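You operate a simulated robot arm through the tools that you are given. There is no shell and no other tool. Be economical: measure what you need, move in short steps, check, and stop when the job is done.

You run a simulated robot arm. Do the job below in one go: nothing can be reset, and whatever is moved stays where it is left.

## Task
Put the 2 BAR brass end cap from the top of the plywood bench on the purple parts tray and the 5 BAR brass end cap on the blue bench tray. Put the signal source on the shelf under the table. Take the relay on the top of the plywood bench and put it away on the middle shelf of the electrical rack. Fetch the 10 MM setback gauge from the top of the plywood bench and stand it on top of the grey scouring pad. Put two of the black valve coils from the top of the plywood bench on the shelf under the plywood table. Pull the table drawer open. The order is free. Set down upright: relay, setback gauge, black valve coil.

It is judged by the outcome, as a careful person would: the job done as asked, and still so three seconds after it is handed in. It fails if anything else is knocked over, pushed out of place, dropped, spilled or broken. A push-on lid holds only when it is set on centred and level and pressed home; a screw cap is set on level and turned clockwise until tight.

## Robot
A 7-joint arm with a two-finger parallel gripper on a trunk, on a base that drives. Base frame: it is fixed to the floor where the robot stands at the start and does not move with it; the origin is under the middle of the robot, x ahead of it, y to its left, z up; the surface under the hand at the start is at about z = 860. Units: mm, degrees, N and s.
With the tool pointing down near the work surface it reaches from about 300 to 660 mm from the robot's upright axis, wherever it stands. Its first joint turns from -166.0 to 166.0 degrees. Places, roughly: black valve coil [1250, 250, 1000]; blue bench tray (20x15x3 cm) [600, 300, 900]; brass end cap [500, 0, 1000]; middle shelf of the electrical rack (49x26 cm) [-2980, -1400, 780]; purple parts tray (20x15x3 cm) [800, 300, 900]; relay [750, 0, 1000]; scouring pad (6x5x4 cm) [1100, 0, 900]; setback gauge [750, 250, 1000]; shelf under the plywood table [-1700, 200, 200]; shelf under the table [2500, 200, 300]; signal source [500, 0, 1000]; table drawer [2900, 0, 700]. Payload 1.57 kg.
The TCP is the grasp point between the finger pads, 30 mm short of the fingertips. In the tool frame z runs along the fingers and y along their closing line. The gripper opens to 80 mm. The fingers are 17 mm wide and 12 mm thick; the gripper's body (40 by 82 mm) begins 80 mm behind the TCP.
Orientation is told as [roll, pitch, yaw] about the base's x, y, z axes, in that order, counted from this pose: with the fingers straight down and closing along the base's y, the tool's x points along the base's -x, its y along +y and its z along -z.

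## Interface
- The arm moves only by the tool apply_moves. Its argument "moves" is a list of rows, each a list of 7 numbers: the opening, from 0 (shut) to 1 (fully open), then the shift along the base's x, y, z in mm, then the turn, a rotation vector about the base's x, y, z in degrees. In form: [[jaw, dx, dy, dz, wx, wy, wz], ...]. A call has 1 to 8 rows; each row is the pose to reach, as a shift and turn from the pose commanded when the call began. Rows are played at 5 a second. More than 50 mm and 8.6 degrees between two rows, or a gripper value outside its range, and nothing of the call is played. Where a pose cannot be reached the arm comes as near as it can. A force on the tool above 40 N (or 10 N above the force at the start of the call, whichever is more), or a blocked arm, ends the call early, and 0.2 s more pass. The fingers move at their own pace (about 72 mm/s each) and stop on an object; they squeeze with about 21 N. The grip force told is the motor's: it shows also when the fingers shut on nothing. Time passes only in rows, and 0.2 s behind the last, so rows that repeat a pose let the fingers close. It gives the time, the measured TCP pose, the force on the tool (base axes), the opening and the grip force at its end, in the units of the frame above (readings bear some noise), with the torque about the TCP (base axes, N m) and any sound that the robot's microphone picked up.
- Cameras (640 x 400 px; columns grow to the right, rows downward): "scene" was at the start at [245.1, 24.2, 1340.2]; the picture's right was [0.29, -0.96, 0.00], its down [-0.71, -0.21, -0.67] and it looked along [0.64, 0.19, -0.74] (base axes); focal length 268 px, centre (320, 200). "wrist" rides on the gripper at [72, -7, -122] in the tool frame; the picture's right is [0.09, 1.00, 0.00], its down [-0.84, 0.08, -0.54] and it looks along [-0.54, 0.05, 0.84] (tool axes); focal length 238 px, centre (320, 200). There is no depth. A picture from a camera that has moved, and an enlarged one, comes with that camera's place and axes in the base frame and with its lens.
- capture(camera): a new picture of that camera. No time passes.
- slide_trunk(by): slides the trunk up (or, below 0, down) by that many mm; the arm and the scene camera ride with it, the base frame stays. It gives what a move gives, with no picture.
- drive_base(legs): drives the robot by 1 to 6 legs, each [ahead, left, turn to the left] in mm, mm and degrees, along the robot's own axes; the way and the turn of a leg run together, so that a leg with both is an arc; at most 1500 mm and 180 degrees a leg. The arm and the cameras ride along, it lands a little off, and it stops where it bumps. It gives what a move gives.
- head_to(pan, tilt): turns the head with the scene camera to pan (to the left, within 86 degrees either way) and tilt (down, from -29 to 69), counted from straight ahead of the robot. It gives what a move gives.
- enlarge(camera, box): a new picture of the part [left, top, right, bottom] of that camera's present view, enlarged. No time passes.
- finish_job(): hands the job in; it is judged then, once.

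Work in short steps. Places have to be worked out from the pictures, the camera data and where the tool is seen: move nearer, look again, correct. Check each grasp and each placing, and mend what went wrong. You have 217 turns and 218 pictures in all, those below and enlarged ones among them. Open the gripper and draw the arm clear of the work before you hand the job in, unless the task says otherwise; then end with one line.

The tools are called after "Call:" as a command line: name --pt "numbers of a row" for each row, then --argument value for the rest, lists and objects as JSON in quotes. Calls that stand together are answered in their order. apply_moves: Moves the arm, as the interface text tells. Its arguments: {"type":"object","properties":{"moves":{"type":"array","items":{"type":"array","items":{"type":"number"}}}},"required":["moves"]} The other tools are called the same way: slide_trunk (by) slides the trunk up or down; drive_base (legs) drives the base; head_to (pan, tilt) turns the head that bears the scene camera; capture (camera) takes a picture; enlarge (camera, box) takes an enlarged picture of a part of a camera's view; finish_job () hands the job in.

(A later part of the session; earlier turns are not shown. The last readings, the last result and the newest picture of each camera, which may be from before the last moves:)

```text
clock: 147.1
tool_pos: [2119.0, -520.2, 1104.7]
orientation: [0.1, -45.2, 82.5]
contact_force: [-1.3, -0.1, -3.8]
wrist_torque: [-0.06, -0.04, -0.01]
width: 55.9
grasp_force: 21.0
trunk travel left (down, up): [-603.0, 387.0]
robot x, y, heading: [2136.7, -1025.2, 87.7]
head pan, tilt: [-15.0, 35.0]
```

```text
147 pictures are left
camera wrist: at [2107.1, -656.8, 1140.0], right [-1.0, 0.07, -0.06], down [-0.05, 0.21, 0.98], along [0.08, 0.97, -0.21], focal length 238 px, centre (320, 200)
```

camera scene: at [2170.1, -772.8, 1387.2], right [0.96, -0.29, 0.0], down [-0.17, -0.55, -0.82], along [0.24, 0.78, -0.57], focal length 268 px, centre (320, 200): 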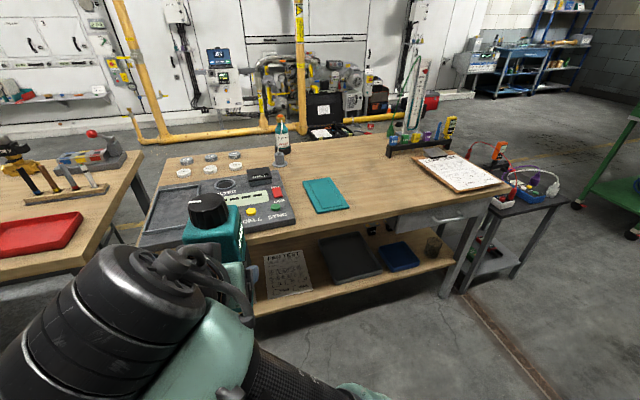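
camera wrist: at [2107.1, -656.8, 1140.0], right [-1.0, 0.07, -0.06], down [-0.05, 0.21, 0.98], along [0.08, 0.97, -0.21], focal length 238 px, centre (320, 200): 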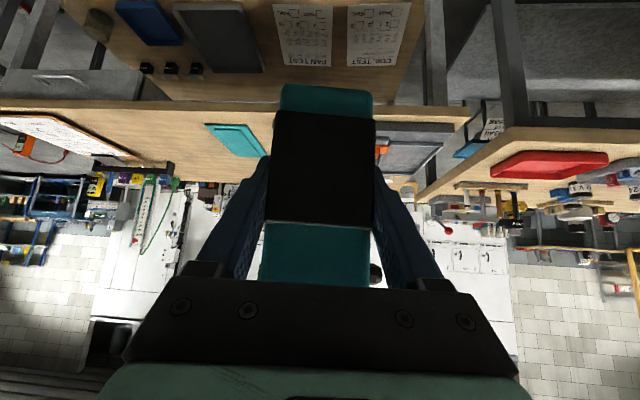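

The shelf has a free gap between the sheets (right edge x≈2380) and the dark tray (left edge x≈2485): I aim at (2433, 120). Straighten yaw, lower the trunk and look.

Call:
apply_moves --pt "0 0 0 0 0 0 4" --pt "0 0 0 0 0 0 7.5" --pt "0 0 0 0 0 0 7.5"

Call:
slide_trunk --by -590

Call:
drive_base --legs '[[0, -290, 2]]'

Call:
capture --camera "scene"

Call:
capture --camera "wrist"

```text
clock: 147.9
tool_pos: [2119.1, -519.7, 1103.0]
orientation: [0.1, -45.1, 89.9]
contact_force: [0.7, 0.0, -2.8]
wrist_torque: [-0.03, -0.03, 0.01]
width: 56.0
grasp_force: 21.1
trunk travel left (down, up): [-603.0, 387.0]
robot x, y, heading: [2138.4, -1024.1, 87.8]
head pan, tilt: [-15.0, 35.0]
```

```text
refused: -590 is not a number from -400 to 400
```

```text
clock: 149.9
tool_pos: [2387.9, -524.4, 1103.1]
orientation: [0.0, -45.1, 92.2]
contact_force: [0.0, 0.3, -3.2]
wrist_torque: [-0.06, 0.02, 0.02]
width: 55.7
grasp_force: 21.4
trunk travel left (down, up): [-603.0, 387.0]
robot x, y, heading: [2425.2, -1031.5, 90.3]
head pan, tilt: [-15.0, 35.0]
```

```text
146 pictures are left
camera scene: at [2448.4, -776.0, 1387.2], right [0.97, -0.25, 0.0], down [-0.15, -0.56, -0.82], along [0.21, 0.79, -0.57], focal length 268 px, centre (320, 200)
```

scene: 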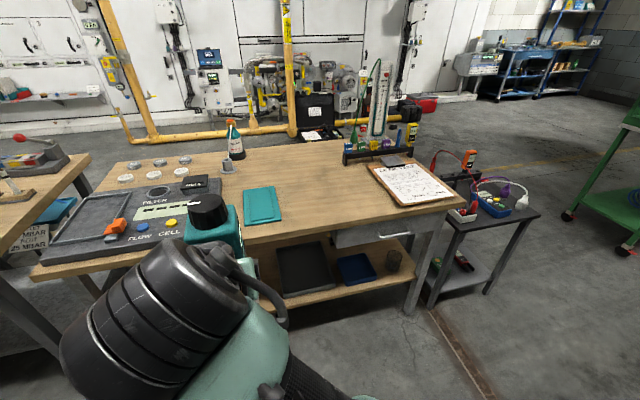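

```text
145 pictures are left
camera wrist: at [2399.3, -662.0, 1139.5], right [-0.99, -0.1, -0.06], down [-0.08, 0.2, 0.98], along [-0.09, 0.97, -0.21], focal length 238 px, centre (320, 200)
```

wrist: 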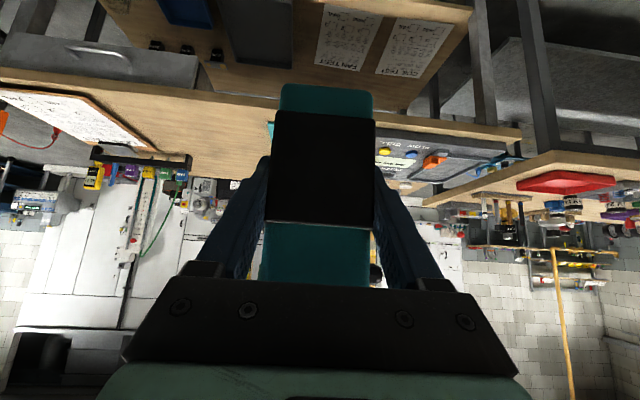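

Slide the trunk down in two parts.

Call:
slide_trunk --by -300

Call:
slide_trunk --by -290

Call:
capture --camera "scene"

Call:
capture --camera "wrist"

```text
clock: 152.9
tool_pos: [2386.7, -525.0, 803.9]
orientation: [0.1, -45.1, 92.2]
contact_force: [0.6, -0.2, -3.0]
wrist_torque: [-0.03, -0.01, 0.01]
width: 56.2
grasp_force: 21.2
trunk travel left (down, up): [-303.0, 687.0]
robot x, y, heading: [2426.3, -1032.1, 90.3]
head pan, tilt: [-15.0, 35.0]
```

```text
clock: 155.8
tool_pos: [2387.3, -524.9, 512.8]
orientation: [0.2, -45.0, 92.2]
contact_force: [-0.3, 0.4, -3.0]
wrist_torque: [-0.07, 0.02, 0.03]
width: 55.7
grasp_force: 20.9
trunk travel left (down, up): [-13.0, 977.0]
robot x, y, heading: [2429.5, -1034.1, 90.4]
head pan, tilt: [-15.0, 35.0]
```

```text
144 pictures are left
camera scene: at [2447.8, -776.1, 797.3], right [0.97, -0.25, 0.0], down [-0.15, -0.56, -0.82], along [0.21, 0.79, -0.57], focal length 268 px, centre (320, 200)
```

scene: 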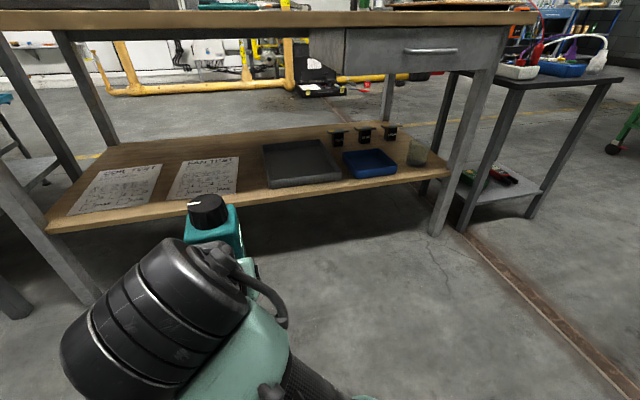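

```text
143 pictures are left
camera wrist: at [2398.9, -662.2, 549.5], right [-0.99, -0.1, -0.06], down [-0.08, 0.2, 0.98], along [-0.09, 0.97, -0.21], focal length 238 px, centre (320, 200)
```

wrist: 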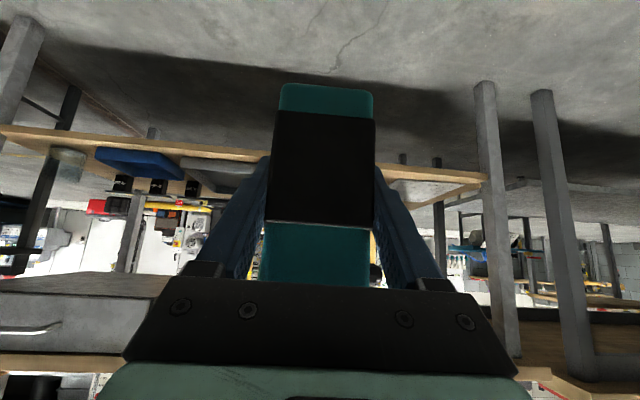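

Clear view: free gap x≈2370–2480, shelf top ≈ 300, front edge y≈-31. Lower the source to bottom ≈ z 340, shift 40 right and drive in part way.

Call:
apply_moves --pt "0 0 0 -40 0 0 -1" --pt "0 0 0 -80 0 0 -2" --pt "0 0 0 -108 0 0 -2" --pt "0 0 0 -108 0 0 -2"

Call:
drive_base --legs '[[0, -40, 0], [380, 0, 0]]'

Call:
capture --camera "scene"

Call:
capture --camera "wrist"

```text
clock: 156.8
tool_pos: [2388.8, -525.1, 404.8]
orientation: [0.1, -45.1, 90.3]
contact_force: [0.0, 0.5, -3.3]
wrist_torque: [-0.07, -0.02, 0.03]
width: 56.1
grasp_force: 20.6
trunk travel left (down, up): [-13.0, 977.0]
robot x, y, heading: [2430.8, -1033.2, 90.6]
head pan, tilt: [-15.0, 35.0]
```

```text
clock: 159.7
tool_pos: [2435.0, -145.5, 406.4]
orientation: [0.1, -45.1, 89.5]
contact_force: [0.2, -0.2, -3.3]
wrist_torque: [-0.04, 0.0, 0.02]
width: 55.9
grasp_force: 21.3
trunk travel left (down, up): [-13.0, 977.0]
robot x, y, heading: [2464.9, -656.4, 89.6]
head pan, tilt: [-15.0, 35.0]
```

```text
142 pictures are left
camera scene: at [2490.3, -398.8, 797.2], right [0.96, -0.27, 0.0], down [-0.15, -0.55, -0.82], along [0.22, 0.79, -0.57], focal length 268 px, centre (320, 200)
```

scene: 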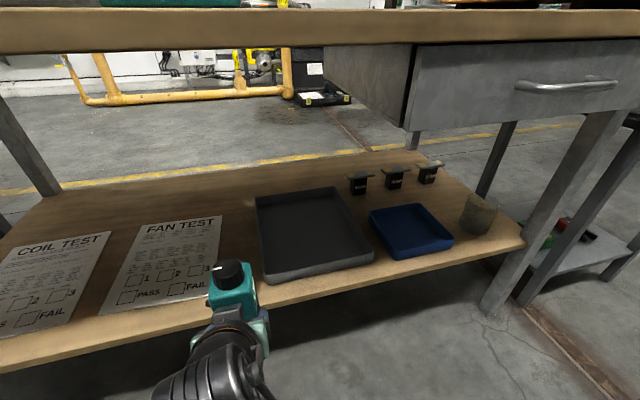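

```text
141 pictures are left
camera wrist: at [2439.1, -284.0, 442.3], right [-1.0, -0.06, -0.06], down [-0.08, 0.21, 0.98], along [-0.04, 0.98, -0.21], focal length 238 px, centre (320, 200)
```

wrist: 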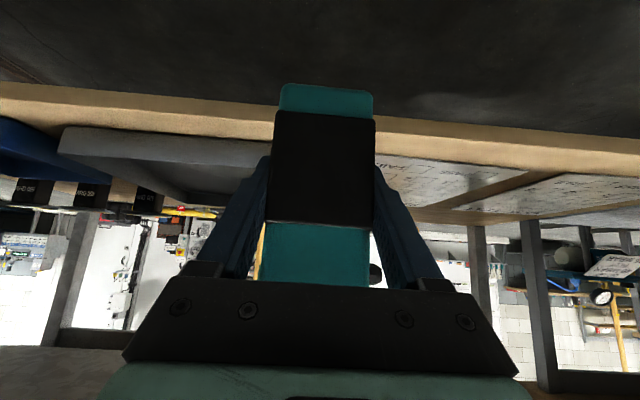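

Head clearance to the table top matters, so drive only 90 mm further and extend the arm for the rest; centre the source at x≈2426.

Call:
drive_base --legs '[[95, 0, 0]]'

Call:
apply_moves --pt "0 -5 35 -5 0 0 0" --pt "0 -9 70 -10 0 0 0" --pt "0 -9 105 -14 0 0 0" --pt "0 -9 130 -18 0 0 0" --pt "0 -9 130 -18 0 0 0"

Call:
capture --camera "scene"

Call:
capture --camera "wrist"

```text
clock: 160.8
tool_pos: [2434.6, -49.3, 406.4]
orientation: [0.1, -45.0, 89.4]
contact_force: [0.8, -0.2, -3.8]
wrist_torque: [-0.04, -0.04, -0.01]
width: 55.7
grasp_force: 20.8
trunk travel left (down, up): [-13.0, 977.0]
robot x, y, heading: [2470.0, -554.6, 89.6]
head pan, tilt: [-15.0, 35.0]
```

```text
clock: 162.0
tool_pos: [2428.2, 79.8, 385.8]
orientation: [0.0, -45.1, 89.6]
contact_force: [0.0, -0.3, -2.9]
wrist_torque: [0.0, 0.02, -0.01]
width: 55.9
grasp_force: 20.9
trunk travel left (down, up): [-13.0, 977.0]
robot x, y, heading: [2467.0, -558.0, 89.8]
head pan, tilt: [-15.0, 35.0]
```

```text
140 pictures are left
camera scene: at [2491.1, -300.8, 797.2], right [0.96, -0.27, 0.0], down [-0.15, -0.55, -0.82], along [0.22, 0.79, -0.57], focal length 268 px, centre (320, 200)
```

scene: 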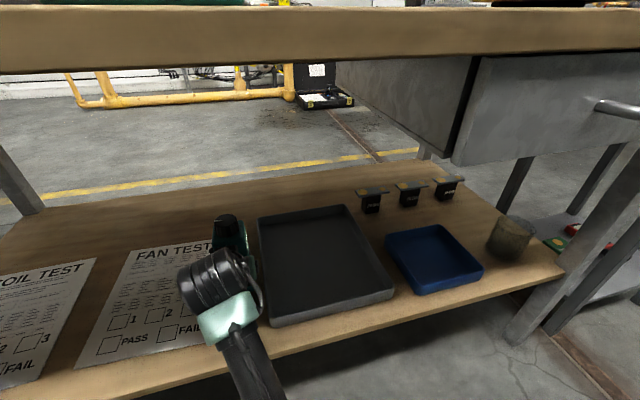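

```text
139 pictures are left
camera wrist: at [2433.3, -57.3, 423.1], right [-1.0, -0.06, -0.06], down [-0.07, 0.21, 0.98], along [-0.04, 0.98, -0.21], focal length 238 px, centre (320, 200)
```

wrist: 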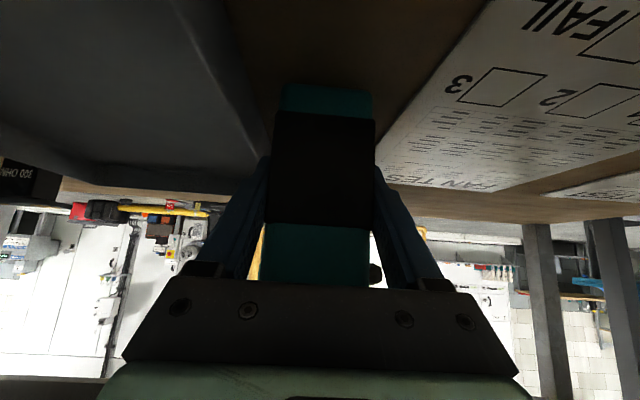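

Centred between tray and sheet. Lower to near contact.

Call:
apply_moves --pt "0 0 0 -8 0 0 0" --pt "0 0 0 -15 0 0 0" --pt "0 0 0 -18 0 0 0" --pt "0 0 0 -18 0 0 0"

Call:
apply_moves --pt "0 0 0 -2 0 0 0" --pt "0 0 0 -4 0 0 0" --pt "0 0 0 -4 0 0 0"

Call:
capture --camera "wrist"

```text
clock: 163.0
tool_pos: [2427.3, 81.6, 373.7]
orientation: [0.1, -45.5, 89.5]
contact_force: [1.8, 4.5, 16.6]
wrist_torque: [0.1, 0.05, 0.16]
width: 56.0
grasp_force: 21.0
trunk travel left (down, up): [-13.0, 977.0]
robot x, y, heading: [2467.1, -552.1, 89.3]
head pan, tilt: [-15.0, 35.0]
```

```text
clock: 163.8
tool_pos: [2427.8, 80.6, 369.0]
orientation: [0.0, -45.2, 89.4]
contact_force: [5.7, -3.4, 16.2]
wrist_torque: [0.04, -0.12, 0.02]
width: 55.8
grasp_force: 20.9
trunk travel left (down, up): [-13.0, 977.0]
robot x, y, heading: [2466.6, -557.7, 89.7]
head pan, tilt: [-15.0, 35.0]
```

```text
138 pictures are left
camera wrist: at [2432.4, -56.7, 404.1], right [-1.0, -0.06, -0.07], down [-0.08, 0.2, 0.98], along [-0.04, 0.98, -0.21], focal length 238 px, centre (320, 200)
```

wrist: 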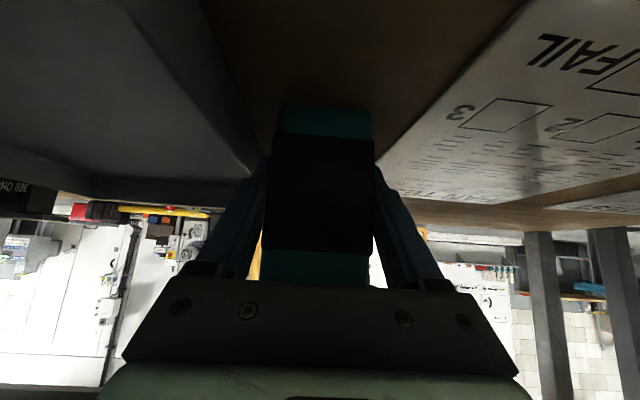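

On the shelf. Open and retreat back along the tool axis.

Call:
apply_moves --pt "0.75 0 0 0 0 0 0" --pt "0.88 0 0 0 0 0 0" --pt "0.88 0 0 0 0 0 0" --pt "0.88 0 -25 20 0 0 0" --pt "0.88 0 -55 40 0 0 0" --pt "0.88 0 -90 55 0 0 0" --pt "0.88 0 -130 60 0 0 0"

Call:
capture --camera "wrist"

Call:
capture --camera "scene"

```text
clock: 165.4
tool_pos: [2425.1, -51.0, 427.1]
orientation: [0.0, -45.1, 89.6]
contact_force: [0.4, 0.4, 0.7]
wrist_torque: [-0.03, -0.01, 0.0]
width: 70.4
grasp_force: 0.1
trunk travel left (down, up): [-13.0, 977.0]
robot x, y, heading: [2467.7, -558.6, 89.8]
head pan, tilt: [-15.0, 35.0]
```

```text
137 pictures are left
camera wrist: at [2430.5, -187.3, 462.2], right [-1.0, -0.06, -0.06], down [-0.08, 0.21, 0.98], along [-0.04, 0.98, -0.21], focal length 238 px, centre (320, 200)
```

wrist: 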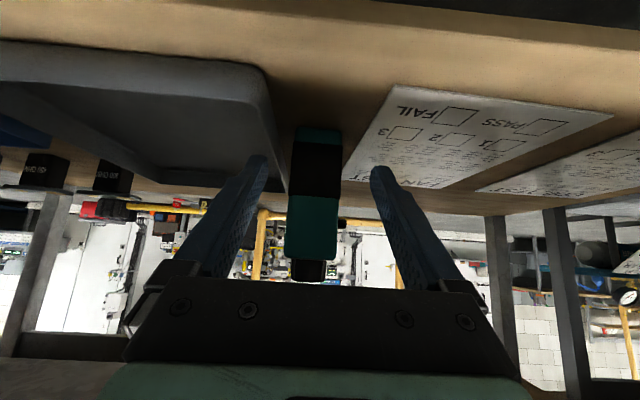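

```text
136 pictures are left
camera scene: at [2491.2, -300.9, 797.3], right [0.96, -0.27, 0.0], down [-0.15, -0.55, -0.82], along [0.22, 0.79, -0.57], focal length 268 px, centre (320, 200)
```

scene: 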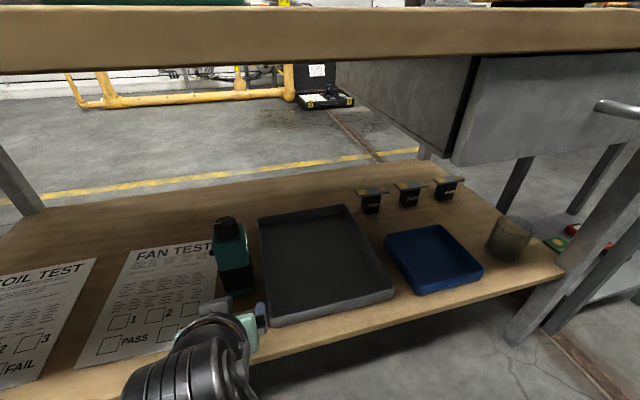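

The signal source stands free on the shelf. Now the drawer: handle bar ≈ (2898, -130, 722), along x, under an overhang at z≈765. Back out, move right, raise the trunk.

Call:
drive_base --legs '[[-450, 0, 0], [0, -470, 0]]'

Call:
slide_trunk --by 300

Call:
apply_moves --pt "0.5 0 0 0 7.5 0 0" --pt "0.5 0 0 0 15 0 0" --pt "0.5 0 0 0 22.5 0 0" --pt "0.5 0 0 0 30 0 0" --pt "0.5 0 0 0 37.5 0 0" --pt "0.5 0 0 0 45 0 0"

Call:
capture --camera "wrist"

Call:
capture --camera "scene"

```text
clock: 170.5
tool_pos: [2886.8, -505.8, 426.9]
orientation: [0.1, -45.0, 88.9]
contact_force: [0.3, -0.1, -0.7]
wrist_torque: [0.01, 0.02, 0.01]
width: 70.2
grasp_force: 0.2
trunk travel left (down, up): [-13.0, 977.0]
robot x, y, heading: [2923.2, -1013.0, 88.9]
head pan, tilt: [-15.0, 35.0]
```

```text
clock: 173.5
tool_pos: [2887.3, -506.6, 727.1]
orientation: [0.0, -45.1, 88.9]
contact_force: [-0.3, -0.8, 0.3]
wrist_torque: [0.0, 0.03, -0.01]
width: 70.6
grasp_force: 0.1
trunk travel left (down, up): [-313.0, 677.0]
robot x, y, heading: [2921.7, -1018.5, 89.0]
head pan, tilt: [-15.0, 35.0]
```

```text
clock: 174.9
tool_pos: [2886.5, -505.6, 725.7]
orientation: [100.3, -89.3, -10.9]
contact_force: [-0.2, -0.3, -0.1]
wrist_torque: [-0.04, 0.0, 0.03]
width: 39.9
grasp_force: 0.1
trunk travel left (down, up): [-313.0, 677.0]
robot x, y, heading: [2924.5, -1013.6, 88.9]
head pan, tilt: [-15.0, 35.0]
```

```text
135 pictures are left
camera wrist: at [2890.7, -629.0, 654.7], right [-1.0, 0.01, -0.08], down [-0.07, -0.54, 0.84], along [-0.03, 0.84, 0.54], focal length 238 px, centre (320, 200)
```

wrist: 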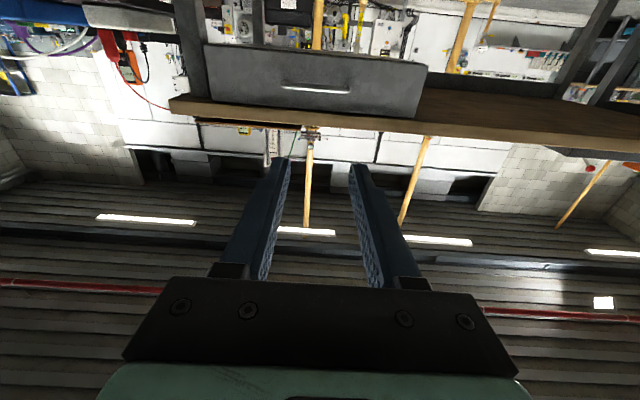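

```text
134 pictures are left
camera scene: at [2950.0, -758.4, 1097.3], right [0.96, -0.28, 0.0], down [-0.16, -0.55, -0.82], along [0.23, 0.79, -0.57], focal length 268 px, centre (320, 200)
```

scene: 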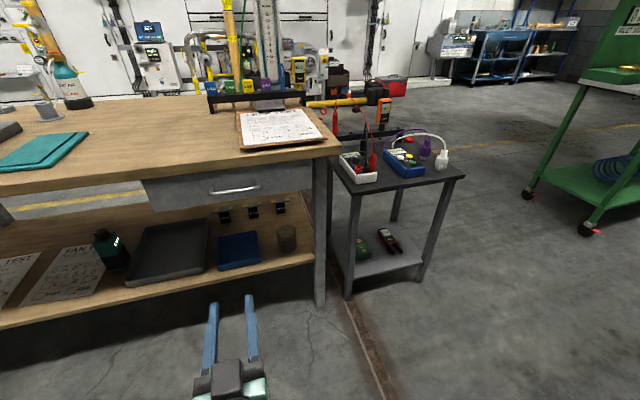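

Handle confirmed at about (2899, -130, 721). Roll the tool 90° so the fingers close vertically.

Call:
apply_moves --pt "0.5 0 0 0 0 8 0" --pt "0.5 0 0 0 0 16 0" --pt "0.5 0 0 0 0 24 0" --pt "0.5 0 0 0 0 32 0" --pt "0.5 0 0 0 0 40 0" --pt "0.5 0 0 0 0 48 0" --pt "0.5 0 0 0 0 56 0" --pt "0.5 0 0 0 0 64 0"

Call:
apply_moves --pt "0.5 0 0 0 0 8 0" --pt "0.5 0 0 0 0 16 0" --pt "0.5 0 0 0 0 24 0" --pt "0.5 0 0 0 0 26 0"

Call:
capture --camera "wrist"

Call:
capture --camera "scene"

```text
clock: 176.7
tool_pos: [2887.2, -507.3, 726.0]
orientation: [89.3, -25.1, -0.2]
contact_force: [-0.6, -0.7, -0.7]
wrist_torque: [0.02, -0.01, 0.02]
width: 40.0
grasp_force: 0.1
trunk travel left (down, up): [-313.0, 677.0]
robot x, y, heading: [2922.4, -1018.3, 89.0]
head pan, tilt: [-15.0, 35.0]
```

```text
clock: 177.7
tool_pos: [2887.0, -507.2, 726.6]
orientation: [89.3, 1.0, -0.1]
contact_force: [0.3, 0.3, -0.1]
wrist_torque: [0.04, 0.0, 0.01]
width: 39.9
grasp_force: 0.1
trunk travel left (down, up): [-313.0, 677.0]
robot x, y, heading: [2920.7, -1015.9, 89.2]
head pan, tilt: [-15.0, 35.0]
```

```text
133 pictures are left
camera wrist: at [2813.8, -629.0, 722.6], right [-0.08, 0.01, 1.0], down [0.84, -0.54, 0.07], along [0.54, 0.84, 0.03], focal length 238 px, centre (320, 200)
```

wrist: 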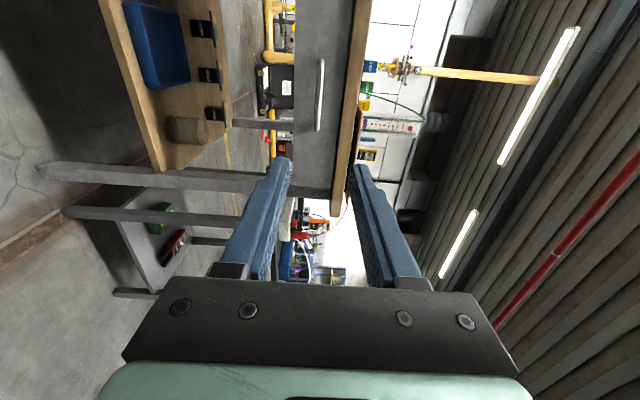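

```text
132 pictures are left
camera scene: at [2950.0, -758.4, 1097.3], right [0.96, -0.28, 0.0], down [-0.16, -0.55, -0.82], along [0.23, 0.79, -0.57], focal length 268 px, centre (320, 200)
```

scene: 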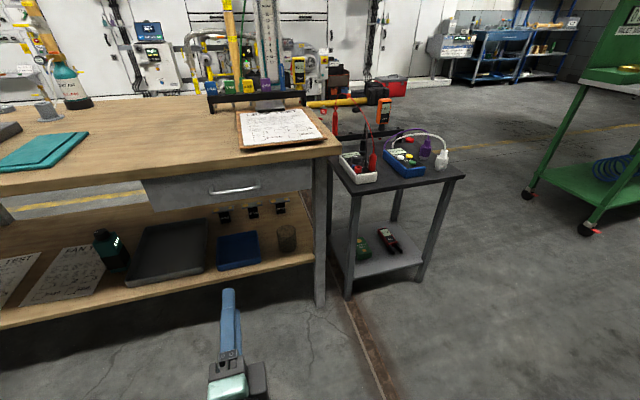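

Fingers straddle the handle height (z≈722). Drive 250 mm closer, then check.

Call:
drive_base --legs '[[270, 0, 0]]'

Call:
capture --camera "wrist"

```text
clock: 179.6
tool_pos: [2892.9, -242.9, 726.4]
orientation: [89.3, 0.7, -0.3]
contact_force: [-0.3, -0.3, -0.1]
wrist_torque: [-0.02, 0.01, 0.0]
width: 39.8
grasp_force: 0.0
trunk travel left (down, up): [-313.0, 677.0]
robot x, y, heading: [2926.7, -749.8, 88.7]
head pan, tilt: [-15.0, 35.0]
```

```text
131 pictures are left
camera wrist: at [2819.7, -364.2, 722.4], right [-0.08, 0.01, 1.0], down [0.84, -0.54, 0.07], along [0.54, 0.84, 0.03], focal length 238 px, centre (320, 200)
```

wrist: 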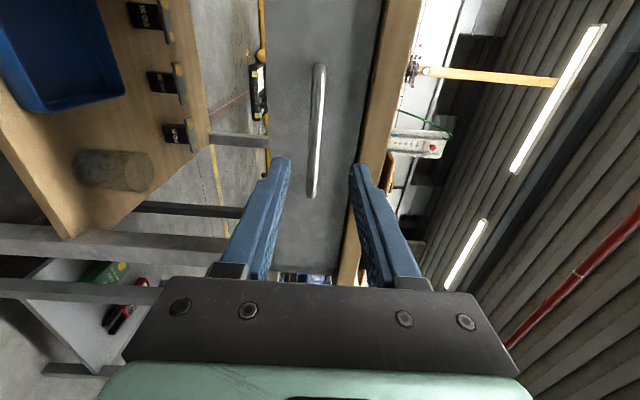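

Advance along y to bring the pads around the bar.

Call:
apply_moves --pt "0.5 0 25 -5 0 0 0" --pt "0.5 0 50 -5 0 0 0" --pt "0.5 0 75 -5 0 0 0" --pt "0.5 0 75 -5 0 0 0"

Call:
capture --camera "wrist"

Call:
capture --camera "scene"

```text
clock: 180.6
tool_pos: [2892.4, -168.4, 720.0]
orientation: [89.3, 0.8, -0.2]
contact_force: [0.2, -0.1, -0.5]
wrist_torque: [0.03, -0.04, -0.01]
width: 40.1
grasp_force: 0.0
trunk travel left (down, up): [-313.0, 677.0]
robot x, y, heading: [2927.3, -753.7, 88.9]
head pan, tilt: [-15.0, 35.0]
```

```text
130 pictures are left
camera wrist: at [2820.0, -290.7, 716.0], right [-0.08, 0.01, 1.0], down [0.84, -0.54, 0.07], along [0.54, 0.84, 0.03], focal length 238 px, centre (320, 200)
```

wrist: 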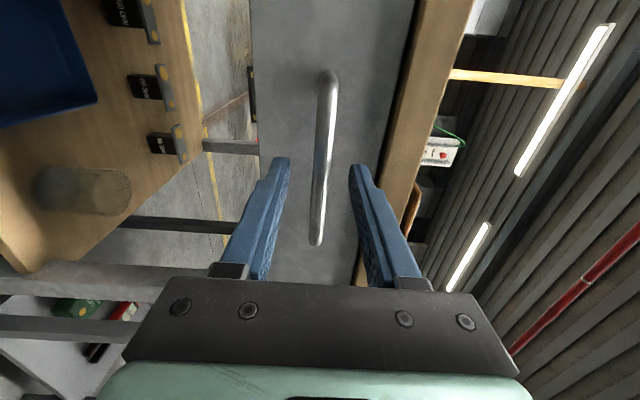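

```text
129 pictures are left
camera scene: at [2955.6, -493.9, 1097.3], right [0.96, -0.28, 0.0], down [-0.16, -0.55, -0.82], along [0.23, 0.79, -0.57], focal length 268 px, centre (320, 200)
```

scene: 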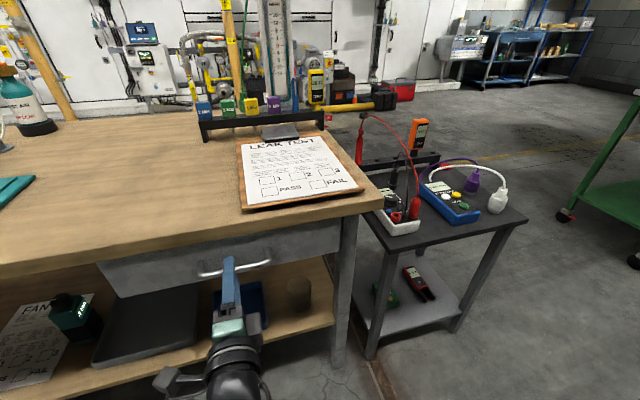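

Handle bar at y≈-126. Advance 24 mm more and close.

Call:
apply_moves --pt "0.5 0 12 1 0 0 0" --pt "0.5 0 24 1 0 0 0" --pt "0.2 0 24 1 0 0 0" --pt "0 0 24 1 0 0 0" --pt "0 0 24 1 0 0 0"

Call:
capture --camera "wrist"

```text
clock: 181.8
tool_pos: [2894.0, -142.7, 718.8]
orientation: [89.3, 0.7, -0.3]
contact_force: [0.5, -1.1, -1.5]
wrist_torque: [0.0, -0.44, -0.06]
width: 11.5
grasp_force: 29.4
trunk travel left (down, up): [-313.0, 677.0]
robot x, y, heading: [2928.6, -751.7, 89.2]
head pan, tilt: [-15.0, 35.0]
```

```text
128 pictures are left
camera wrist: at [2820.1, -265.5, 716.4], right [-0.08, 0.01, 1.0], down [0.84, -0.54, 0.07], along [0.54, 0.84, 0.03], focal length 238 px, centre (320, 200)
```

wrist: 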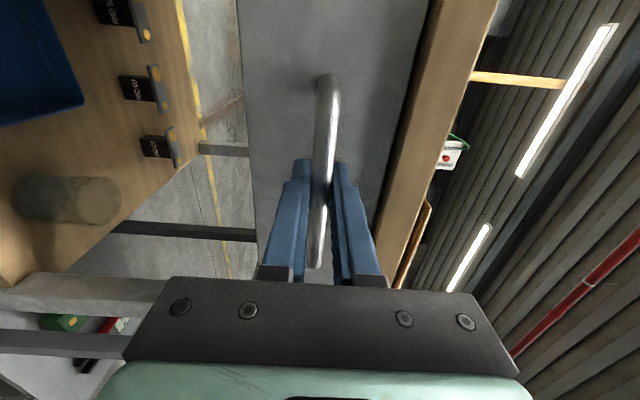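

Bar gripped (11.5 mm). Pull toward -y in small steps.

Call:
apply_moves --pt "0 0 -15 0 0 0 0" --pt "0 0 -35 0 0 0 0" --pt "0 0 -55 0 0 0 0" --pt "0 0 -80 0 0 0 0" --pt "0 0 -105 0 0 0 0" --pt "0 0 -130 0 0 0 0"

Call:
capture --camera "scene"

```text
clock: 183.2
tool_pos: [2893.3, -271.6, 719.6]
orientation: [89.1, 0.8, -0.3]
contact_force: [6.1, -0.6, -11.2]
wrist_torque: [0.04, -0.46, -0.29]
width: 11.7
grasp_force: 28.9
trunk travel left (down, up): [-313.0, 677.0]
robot x, y, heading: [2926.6, -748.2, 88.9]
head pan, tilt: [-15.0, 35.0]
```

```text
127 pictures are left
camera scene: at [2955.8, -493.3, 1097.0], right [0.96, -0.28, 0.0], down [-0.16, -0.55, -0.82], along [0.23, 0.79, -0.57], focal length 268 px, centre (320, 200)
```

scene: 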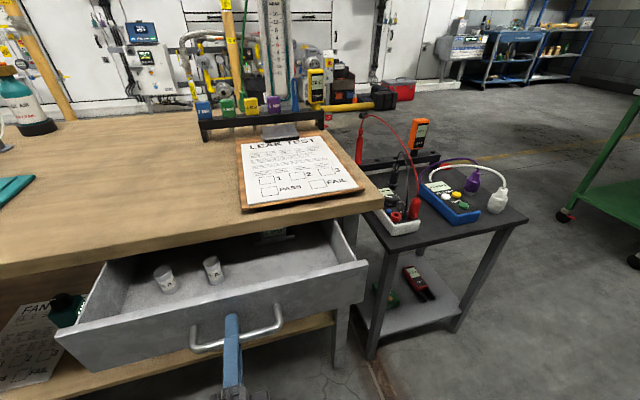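

Drawer slides open 130 mm. Pull another 100 mm.

Call:
apply_moves --pt "0 0 -20 0 0 0 0" --pt "0 0 -40 0 0 0 0" --pt "0 0 -60 0 0 0 0" --pt "0 0 -80 0 0 0 0" --pt "0 0 -100 0 0 0 0"

Call:
capture --camera "scene"

```text
clock: 184.4
tool_pos: [2893.8, -372.7, 720.3]
orientation: [89.0, 0.7, -0.3]
contact_force: [14.5, -0.5, -17.9]
wrist_torque: [0.02, -0.36, 0.25]
width: 11.7
grasp_force: 28.5
trunk travel left (down, up): [-313.0, 677.0]
robot x, y, heading: [2928.5, -751.9, 88.8]
head pan, tilt: [-15.0, 35.0]
```

```text
126 pictures are left
camera scene: at [2956.4, -493.2, 1096.9], right [0.96, -0.28, 0.0], down [-0.16, -0.55, -0.82], along [0.23, 0.79, -0.57], focal length 268 px, centre (320, 200)
```

scene: 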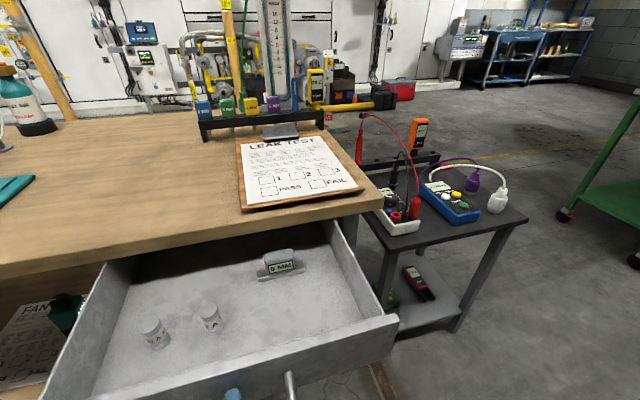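

Drawer well open (230 mm). Release and back straight away.

Call:
apply_moves --pt "0.3 0 0 0 0 0 0" --pt "0.5 0 0 0 0 0 0" --pt "0.5 0 0 0 0 0 0"

Call:
drive_base --legs '[[-250, 0, 0]]'

Call:
capture --camera "scene"

```text
clock: 185.2
tool_pos: [2892.6, -371.2, 722.7]
orientation: [89.5, 0.9, -0.2]
contact_force: [-0.3, -0.6, -0.2]
wrist_torque: [-0.01, -0.04, -0.01]
width: 40.3
grasp_force: 0.1
trunk travel left (down, up): [-313.0, 677.0]
robot x, y, heading: [2924.6, -746.1, 89.2]
head pan, tilt: [-15.0, 35.0]
```

```text
clock: 187.1
tool_pos: [2888.6, -625.3, 721.7]
orientation: [89.4, 0.7, -0.5]
contact_force: [-0.4, -0.4, -0.2]
wrist_torque: [-0.02, -0.02, 0.02]
width: 39.9
grasp_force: 0.1
trunk travel left (down, up): [-313.0, 677.0]
robot x, y, heading: [2921.2, -1005.6, 88.7]
head pan, tilt: [-15.0, 35.0]
```

```text
125 pictures are left
camera scene: at [2951.1, -749.0, 1097.3], right [0.96, -0.28, 0.0], down [-0.16, -0.55, -0.82], along [0.23, 0.79, -0.57], focal length 268 px, centre (320, 200)
```

scene: 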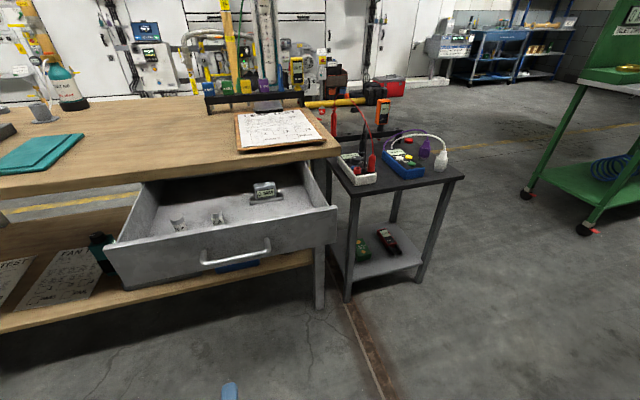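

Drawer is open. Undo the roll, then return to the 45° tilt.

Call:
apply_moves --pt "0.5 0 0 0 0 -8 0" --pt "0.5 0 0 0 0 -16 0" --pt "0.5 0 0 0 0 -24 0" --pt "0.5 0 0 0 0 -32 0" --pt "0.5 0 0 0 0 -40 0" --pt "0.5 0 0 0 0 -48 0" --pt "0.5 0 0 0 0 -56 0" --pt "0.5 0 0 0 0 -64 0"

Call:
apply_moves --pt "0.5 0 0 0 0 -8 0" --pt "0.5 0 0 0 0 -16 0" --pt "0.5 0 0 0 0 -24 0" --pt "0.5 0 0 0 0 -26 0"

Call:
apply_moves --pt "0.8 0 0 20 -7.5 0 0" --pt "0.9 0 0 40 -15 0 0" --pt "1 0 0 60 -22.5 0 0" --pt "1 0 0 80 -30 0 0" --pt "1 0 0 100 -37.5 0 0" --pt "1 0 0 120 -45 0 0"

Call:
slide_trunk --by 300

```text
clock: 188.8
tool_pos: [2889.0, -626.7, 722.2]
orientation: [90.3, -63.4, -1.2]
contact_force: [-0.3, 0.2, -0.5]
wrist_torque: [0.0, 0.02, 0.0]
width: 40.0
grasp_force: 0.0
trunk travel left (down, up): [-313.0, 677.0]
robot x, y, heading: [2923.1, -1005.6, 88.7]
head pan, tilt: [-15.0, 35.0]
```

```text
clock: 189.8
tool_pos: [2888.0, -625.8, 720.8]
orientation: [126.6, -89.2, -37.3]
contact_force: [0.1, 0.3, 0.5]
wrist_torque: [0.01, 0.02, 0.01]
width: 40.0
grasp_force: 0.1
trunk travel left (down, up): [-313.0, 677.0]
robot x, y, heading: [2923.5, -1004.5, 88.8]
head pan, tilt: [-15.0, 35.0]
```

```text
clock: 191.2
tool_pos: [2860.1, -541.8, 818.5]
orientation: [0.4, -54.6, 88.7]
contact_force: [0.1, 0.0, 0.1]
wrist_torque: [0.0, 0.0, 0.0]
width: 79.8
grasp_force: 0.1
out of reach, approached as far as the arm can: row 1, 2, 3, 4, 5, 6
trunk travel left (down, up): [-313.0, 677.0]
robot x, y, heading: [2917.9, -1004.6, 88.7]
head pan, tilt: [-15.0, 35.0]
```

```text
clock: 194.2
tool_pos: [2859.5, -540.7, 1117.8]
orientation: [0.3, -54.6, 88.7]
contact_force: [-0.4, -0.2, -0.6]
wrist_torque: [0.01, 0.01, 0.0]
width: 80.1
grasp_force: 0.1
trunk travel left (down, up): [-613.0, 377.0]
robot x, y, heading: [2923.1, -1005.6, 88.5]
head pan, tilt: [-15.0, 35.0]
```

Straighten the tilt to 45° and drive back over the bench, behind the coils (heading 0).

Call:
apply_moves --pt "1 0 20 0 -5 0 0" --pt "1 0 40 0 -9.6 0 0" --pt "1 0 40 0 -9.6 0 0"

Call:
drive_base --legs '[[0, 0, -88.5], [-1170, 0, 0], [-1170, 0, 0], [0, 1220, 0]]'

Call:
capture --camera "wrist"

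Call:
capture --camera "scene"

```text
clock: 195.1
tool_pos: [2859.4, -500.9, 1117.9]
orientation: [0.0, -45.0, 89.0]
contact_force: [-0.1, -0.4, -0.8]
wrist_torque: [-0.02, -0.01, 0.06]
width: 80.0
grasp_force: 0.0
out of reach, approached as far as the arm can: row 1
trunk travel left (down, up): [-613.0, 377.0]
robot x, y, heading: [2919.7, -1007.4, 88.6]
head pan, tilt: [-15.0, 35.0]
```

```text
clock: 215.9
tool_pos: [1115.7, 258.9, 1118.3]
orientation: [0.0, -44.9, -1.7]
contact_force: [0.5, -0.5, 0.3]
wrist_torque: [0.0, -0.02, 0.0]
width: 80.1
grasp_force: 0.0
trunk travel left (down, up): [-613.0, 377.0]
robot x, y, heading: [611.9, 202.6, -1.9]
head pan, tilt: [-15.0, 35.0]
```

```text
124 pictures are left
camera wrist: at [977.4, 256.0, 1154.6], right [-0.04, 1.0, -0.06], down [0.21, 0.07, 0.98], along [0.98, 0.02, -0.21], focal length 238 px, centre (320, 200)
```

wrist: 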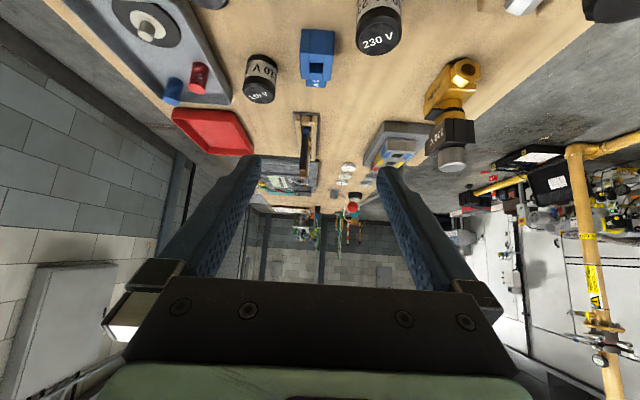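

```text
123 pictures are left
camera scene: at [864.7, 171.1, 1397.3], right [-0.29, -0.96, 0.0], down [-0.55, 0.17, -0.82], along [0.78, -0.24, -0.57], focal length 268 px, centre (320, 200)
```

scene: 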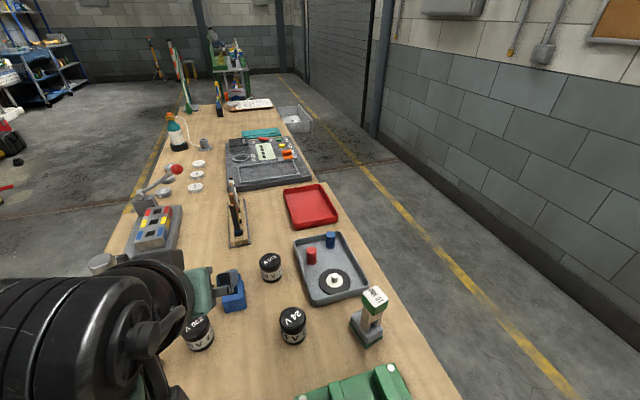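

230 V coil at about (1198, 313). Move to the pre-grasp point (1108, 313, 977) and look.

Call:
apply_moves --pt "1 -4 27 -30 0 0 0" --pt "1 -8 54 -65 0 0 0" --pt "1 -8 54 -105 0 0 0" --pt "1 -8 54 -141 0 0 0" --pt "1 -8 54 -141 0 0 0"

Call:
capture --camera "wrist"

Call:
capture --camera "scene"

```text
clock: 217.1
tool_pos: [1111.1, 312.4, 977.5]
orientation: [0.0, -45.0, -1.6]
contact_force: [-0.1, -0.2, -0.3]
wrist_torque: [0.02, 0.01, 0.0]
width: 80.0
grasp_force: 0.0
trunk travel left (down, up): [-613.0, 377.0]
robot x, y, heading: [615.5, 202.1, -1.9]
head pan, tilt: [-15.0, 35.0]
```

```text
122 pictures are left
camera wrist: at [973.2, 309.1, 1013.2], right [-0.04, 1.0, -0.06], down [0.21, 0.07, 0.98], along [0.98, 0.02, -0.21], focal length 238 px, centre (320, 200)
```

wrist: 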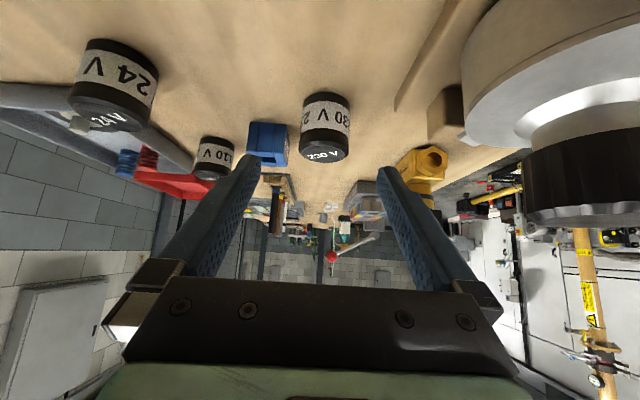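

```text
121 pictures are left
camera scene: at [864.7, 170.9, 1397.3], right [-0.29, -0.96, 0.0], down [-0.55, 0.17, -0.82], along [0.78, -0.24, -0.57], focal length 268 px, centre (320, 200)
```

scene: 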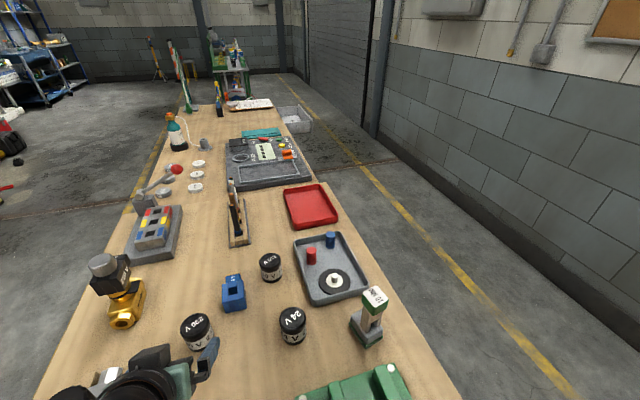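

Coil centre ≈ (1208, 314). To keep away from the regulator knob I yaw the tool +8° and re-aim, then advance half-way.

Call:
apply_moves --pt "1 8 -8 0 0 0 8" --pt "1 8 -8 0 0 0 8" --pt "1 34 -5 -26 0 0 8" --pt "1 50 -3 -42 0 0 8" --pt "1 50 -3 -42 0 0 8"

Call:
capture --camera "wrist"

```text
clock: 218.3
tool_pos: [1158.1, 310.3, 936.7]
orientation: [0.0, -45.1, 6.3]
contact_force: [-0.3, -1.5, 0.5]
wrist_torque: [0.01, 0.02, -0.01]
width: 80.0
grasp_force: 0.0
trunk travel left (down, up): [-613.0, 377.0]
robot x, y, heading: [612.2, 201.2, -1.9]
head pan, tilt: [-15.0, 35.0]
```

```text
120 pictures are left
camera wrist: at [1020.9, 288.3, 973.1], right [-0.17, 0.98, -0.06], down [0.2, 0.1, 0.98], along [0.96, 0.16, -0.21], focal length 238 px, centre (320, 200)
```

wrist: 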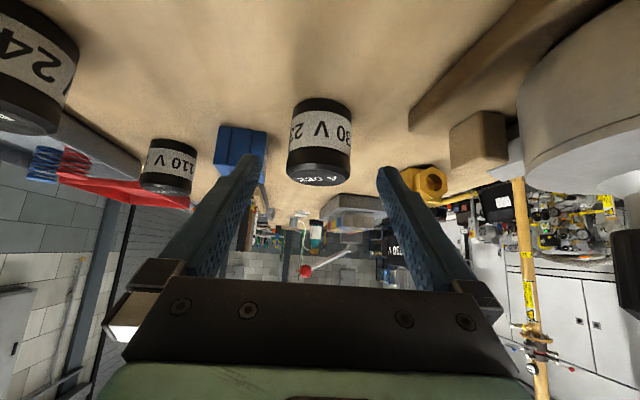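

Aligned with the coil. Advance the last 40 mm along the axis and close.

Call:
apply_moves --pt "1 20 2 -22 0 0 0" --pt "1 40 4 -43 0 0 0" --pt "1 40 4 -43 0 0 0" --pt "0.4 40 4 -43 0 0 0" --pt "0 40 4 -43 0 0 0" --pt "0 40 4 -43 0 0 0" --pt "0 40 4 -43 0 0 0"

Call:
capture --camera "wrist"

```text
clock: 219.9
tool_pos: [1195.9, 313.2, 892.8]
orientation: [0.1, -45.1, 6.3]
contact_force: [0.1, -0.4, -0.1]
wrist_torque: [0.11, -0.04, -0.06]
width: 49.0
grasp_force: 20.4
trunk travel left (down, up): [-613.0, 377.0]
robot x, y, heading: [608.7, 201.5, -2.0]
head pan, tilt: [-15.0, 35.0]
```

```text
119 pictures are left
camera wrist: at [1059.4, 291.7, 928.7], right [-0.17, 0.98, -0.06], down [0.2, 0.1, 0.98], along [0.96, 0.16, -0.21], focal length 238 px, centre (320, 200)
```

wrist: 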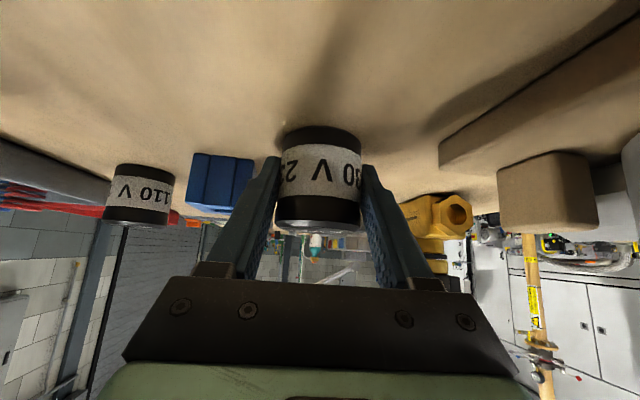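

Gripped. Lift clear and raise.

Call:
apply_moves --pt "0 0 0 20 0 0 0" --pt "0 -5 0 60 0 0 0" --pt "0 -20 -8 100 0 0 0" --pt "0 -35 -15 145 0 0 0" --pt "0 -50 -25 190 0 0 0"

Call:
slide_trunk --by 150

Call:
capture --camera "wrist"

```text
clock: 221.1
tool_pos: [1146.7, 291.7, 1083.1]
orientation: [0.0, -44.9, 6.3]
contact_force: [-0.3, -1.2, -2.8]
wrist_torque: [0.04, -0.03, 0.02]
width: 49.2
grasp_force: 21.2
trunk travel left (down, up): [-613.0, 377.0]
robot x, y, heading: [606.9, 200.1, -2.2]
head pan, tilt: [-15.0, 35.0]
```

```text
clock: 222.9
tool_pos: [1147.5, 290.6, 1233.8]
orientation: [0.1, -44.9, 6.3]
contact_force: [0.8, -0.9, -3.1]
wrist_torque: [0.01, -0.01, 0.01]
width: 49.0
grasp_force: 20.7
trunk travel left (down, up): [-763.0, 227.0]
robot x, y, heading: [611.2, 199.3, -1.9]
head pan, tilt: [-15.0, 35.0]
```

```text
118 pictures are left
camera wrist: at [1010.8, 269.1, 1268.6], right [-0.17, 0.98, -0.06], down [0.2, 0.1, 0.97], along [0.96, 0.16, -0.21], focal length 238 px, centre (320, 200)
```

wrist: 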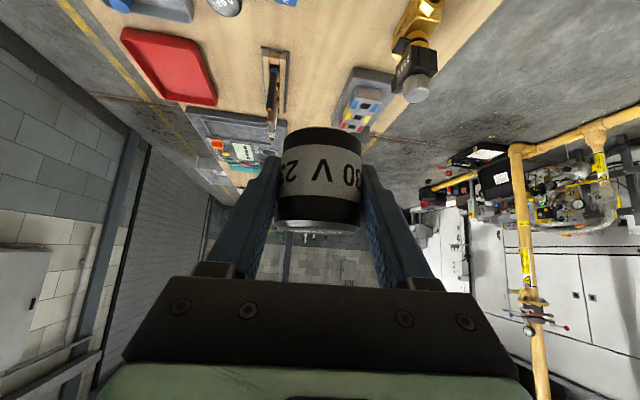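

Held firmly. Go to the aisle, turn around and head to the rear tables.

Call:
drive_base --legs '[[0, -1100, 2], [0, 0, 180], [1200, 0, 0]]'

Call:
head_to --pan -10 --tilt 20

Call:
capture --camera "scene"

Call:
capture --camera "wrist"

```text
clock: 241.3
tool_pos: [-1093.7, -967.6, 1232.1]
orientation: [0.0, -45.0, -173.5]
contact_force: [0.3, 1.1, -2.3]
wrist_torque: [0.0, -0.04, -0.01]
width: 49.0
grasp_force: 20.8
trunk travel left (down, up): [-763.0, 227.0]
robot x, y, heading: [-553.9, -873.8, 178.1]
head pan, tilt: [-15.0, 35.0]
```

```text
clock: 242.1
tool_pos: [-1095.5, -968.4, 1232.7]
orientation: [0.0, -45.1, -173.5]
contact_force: [-0.2, 0.2, -2.8]
wrist_torque: [0.04, 0.01, 0.0]
width: 48.9
grasp_force: 21.1
trunk travel left (down, up): [-763.0, 227.0]
robot x, y, heading: [-561.8, -877.5, 178.4]
head pan, tilt: [-10.0, 20.0]
```

```text
117 pictures are left
camera scene: at [-820.3, -850.2, 1571.0], right [0.21, 0.98, 0.0], down [0.34, -0.07, -0.94], along [-0.92, 0.19, -0.34], focal length 268 px, centre (320, 200)
```

scene: 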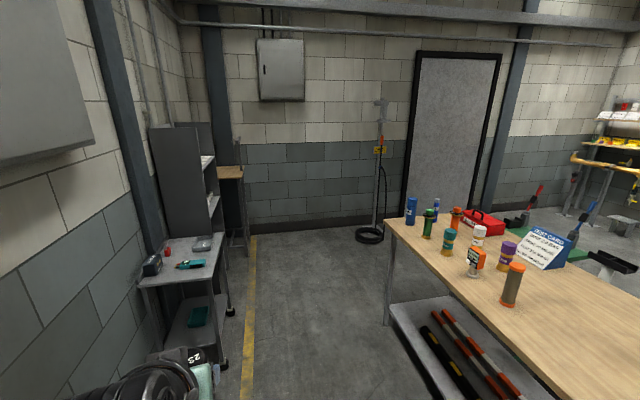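

```text
116 pictures are left
camera wrist: at [-959.3, -945.7, 1268.7], right [0.18, -0.98, -0.06], down [-0.2, -0.1, 0.97], along [-0.96, -0.16, -0.21], focal length 238 px, centre (320, 200)
```

wrist: 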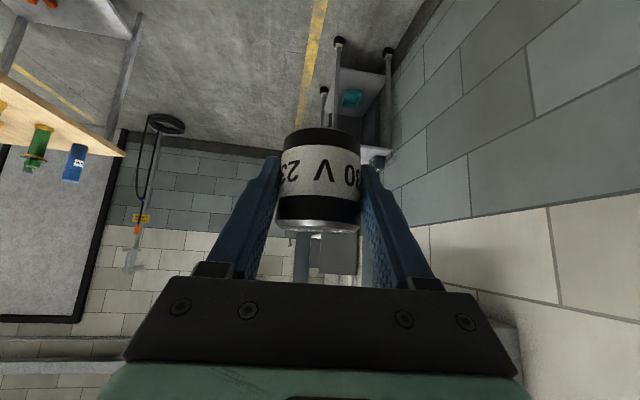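

The plywood table's aisle edge is at y≈-100 with a low grey shelf holding poles. Drive along and face it (heading 90°).

Call:
drive_base --legs '[[0, -120, 0], [1250, 0, 0], [0, 0, -88]]'

Call:
head_to --pan 0 --tilt 40

Call:
capture --camera "scene"

Call:
capture --camera "wrist"

```text
clock: 253.1
tool_pos: [-1925.7, -214.0, 1233.1]
orientation: [0.0, -45.1, 99.1]
contact_force: [-1.3, -0.2, -3.0]
wrist_torque: [0.01, 0.02, -0.03]
width: 48.6
grasp_force: 21.1
trunk travel left (down, up): [-763.0, 227.0]
robot x, y, heading: [-1810.9, -742.9, 90.8]
head pan, tilt: [-10.0, 20.0]
```

```text
clock: 253.9
tool_pos: [-1925.6, -214.8, 1233.2]
orientation: [0.0, -45.0, 99.1]
contact_force: [-0.3, -1.0, -2.5]
wrist_torque: [-0.03, 0.0, -0.02]
width: 48.4
grasp_force: 20.9
trunk travel left (down, up): [-763.0, 227.0]
robot x, y, heading: [-1813.1, -744.2, 90.5]
head pan, tilt: [0.0, 40.0]
```

```text
115 pictures are left
camera scene: at [-1814.3, -488.1, 1539.7], right [1.0, 0.01, 0.0], down [0.01, -0.64, -0.77], along [-0.01, 0.77, -0.64], focal length 268 px, centre (320, 200)
```

scene: 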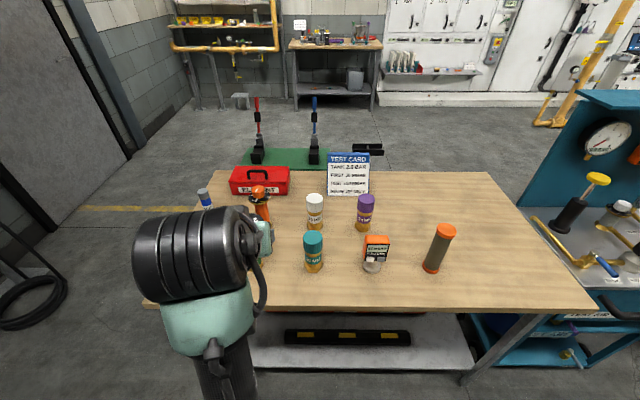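

```text
114 pictures are left
camera wrist: at [-1898.4, -348.4, 1268.6], right [-0.97, -0.22, -0.06], down [-0.11, 0.19, 0.97], along [-0.2, 0.96, -0.21], focal length 238 px, centre (320, 200)
```

wrist: 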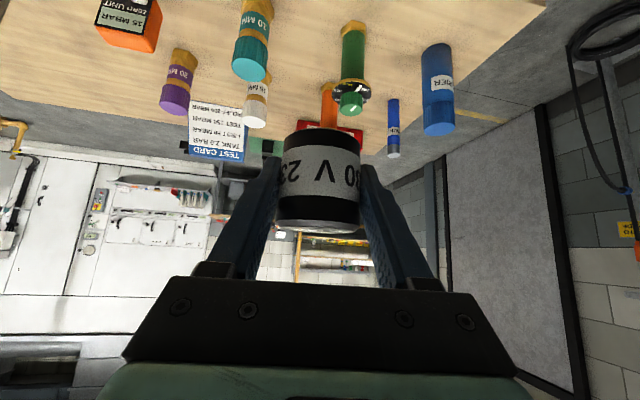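

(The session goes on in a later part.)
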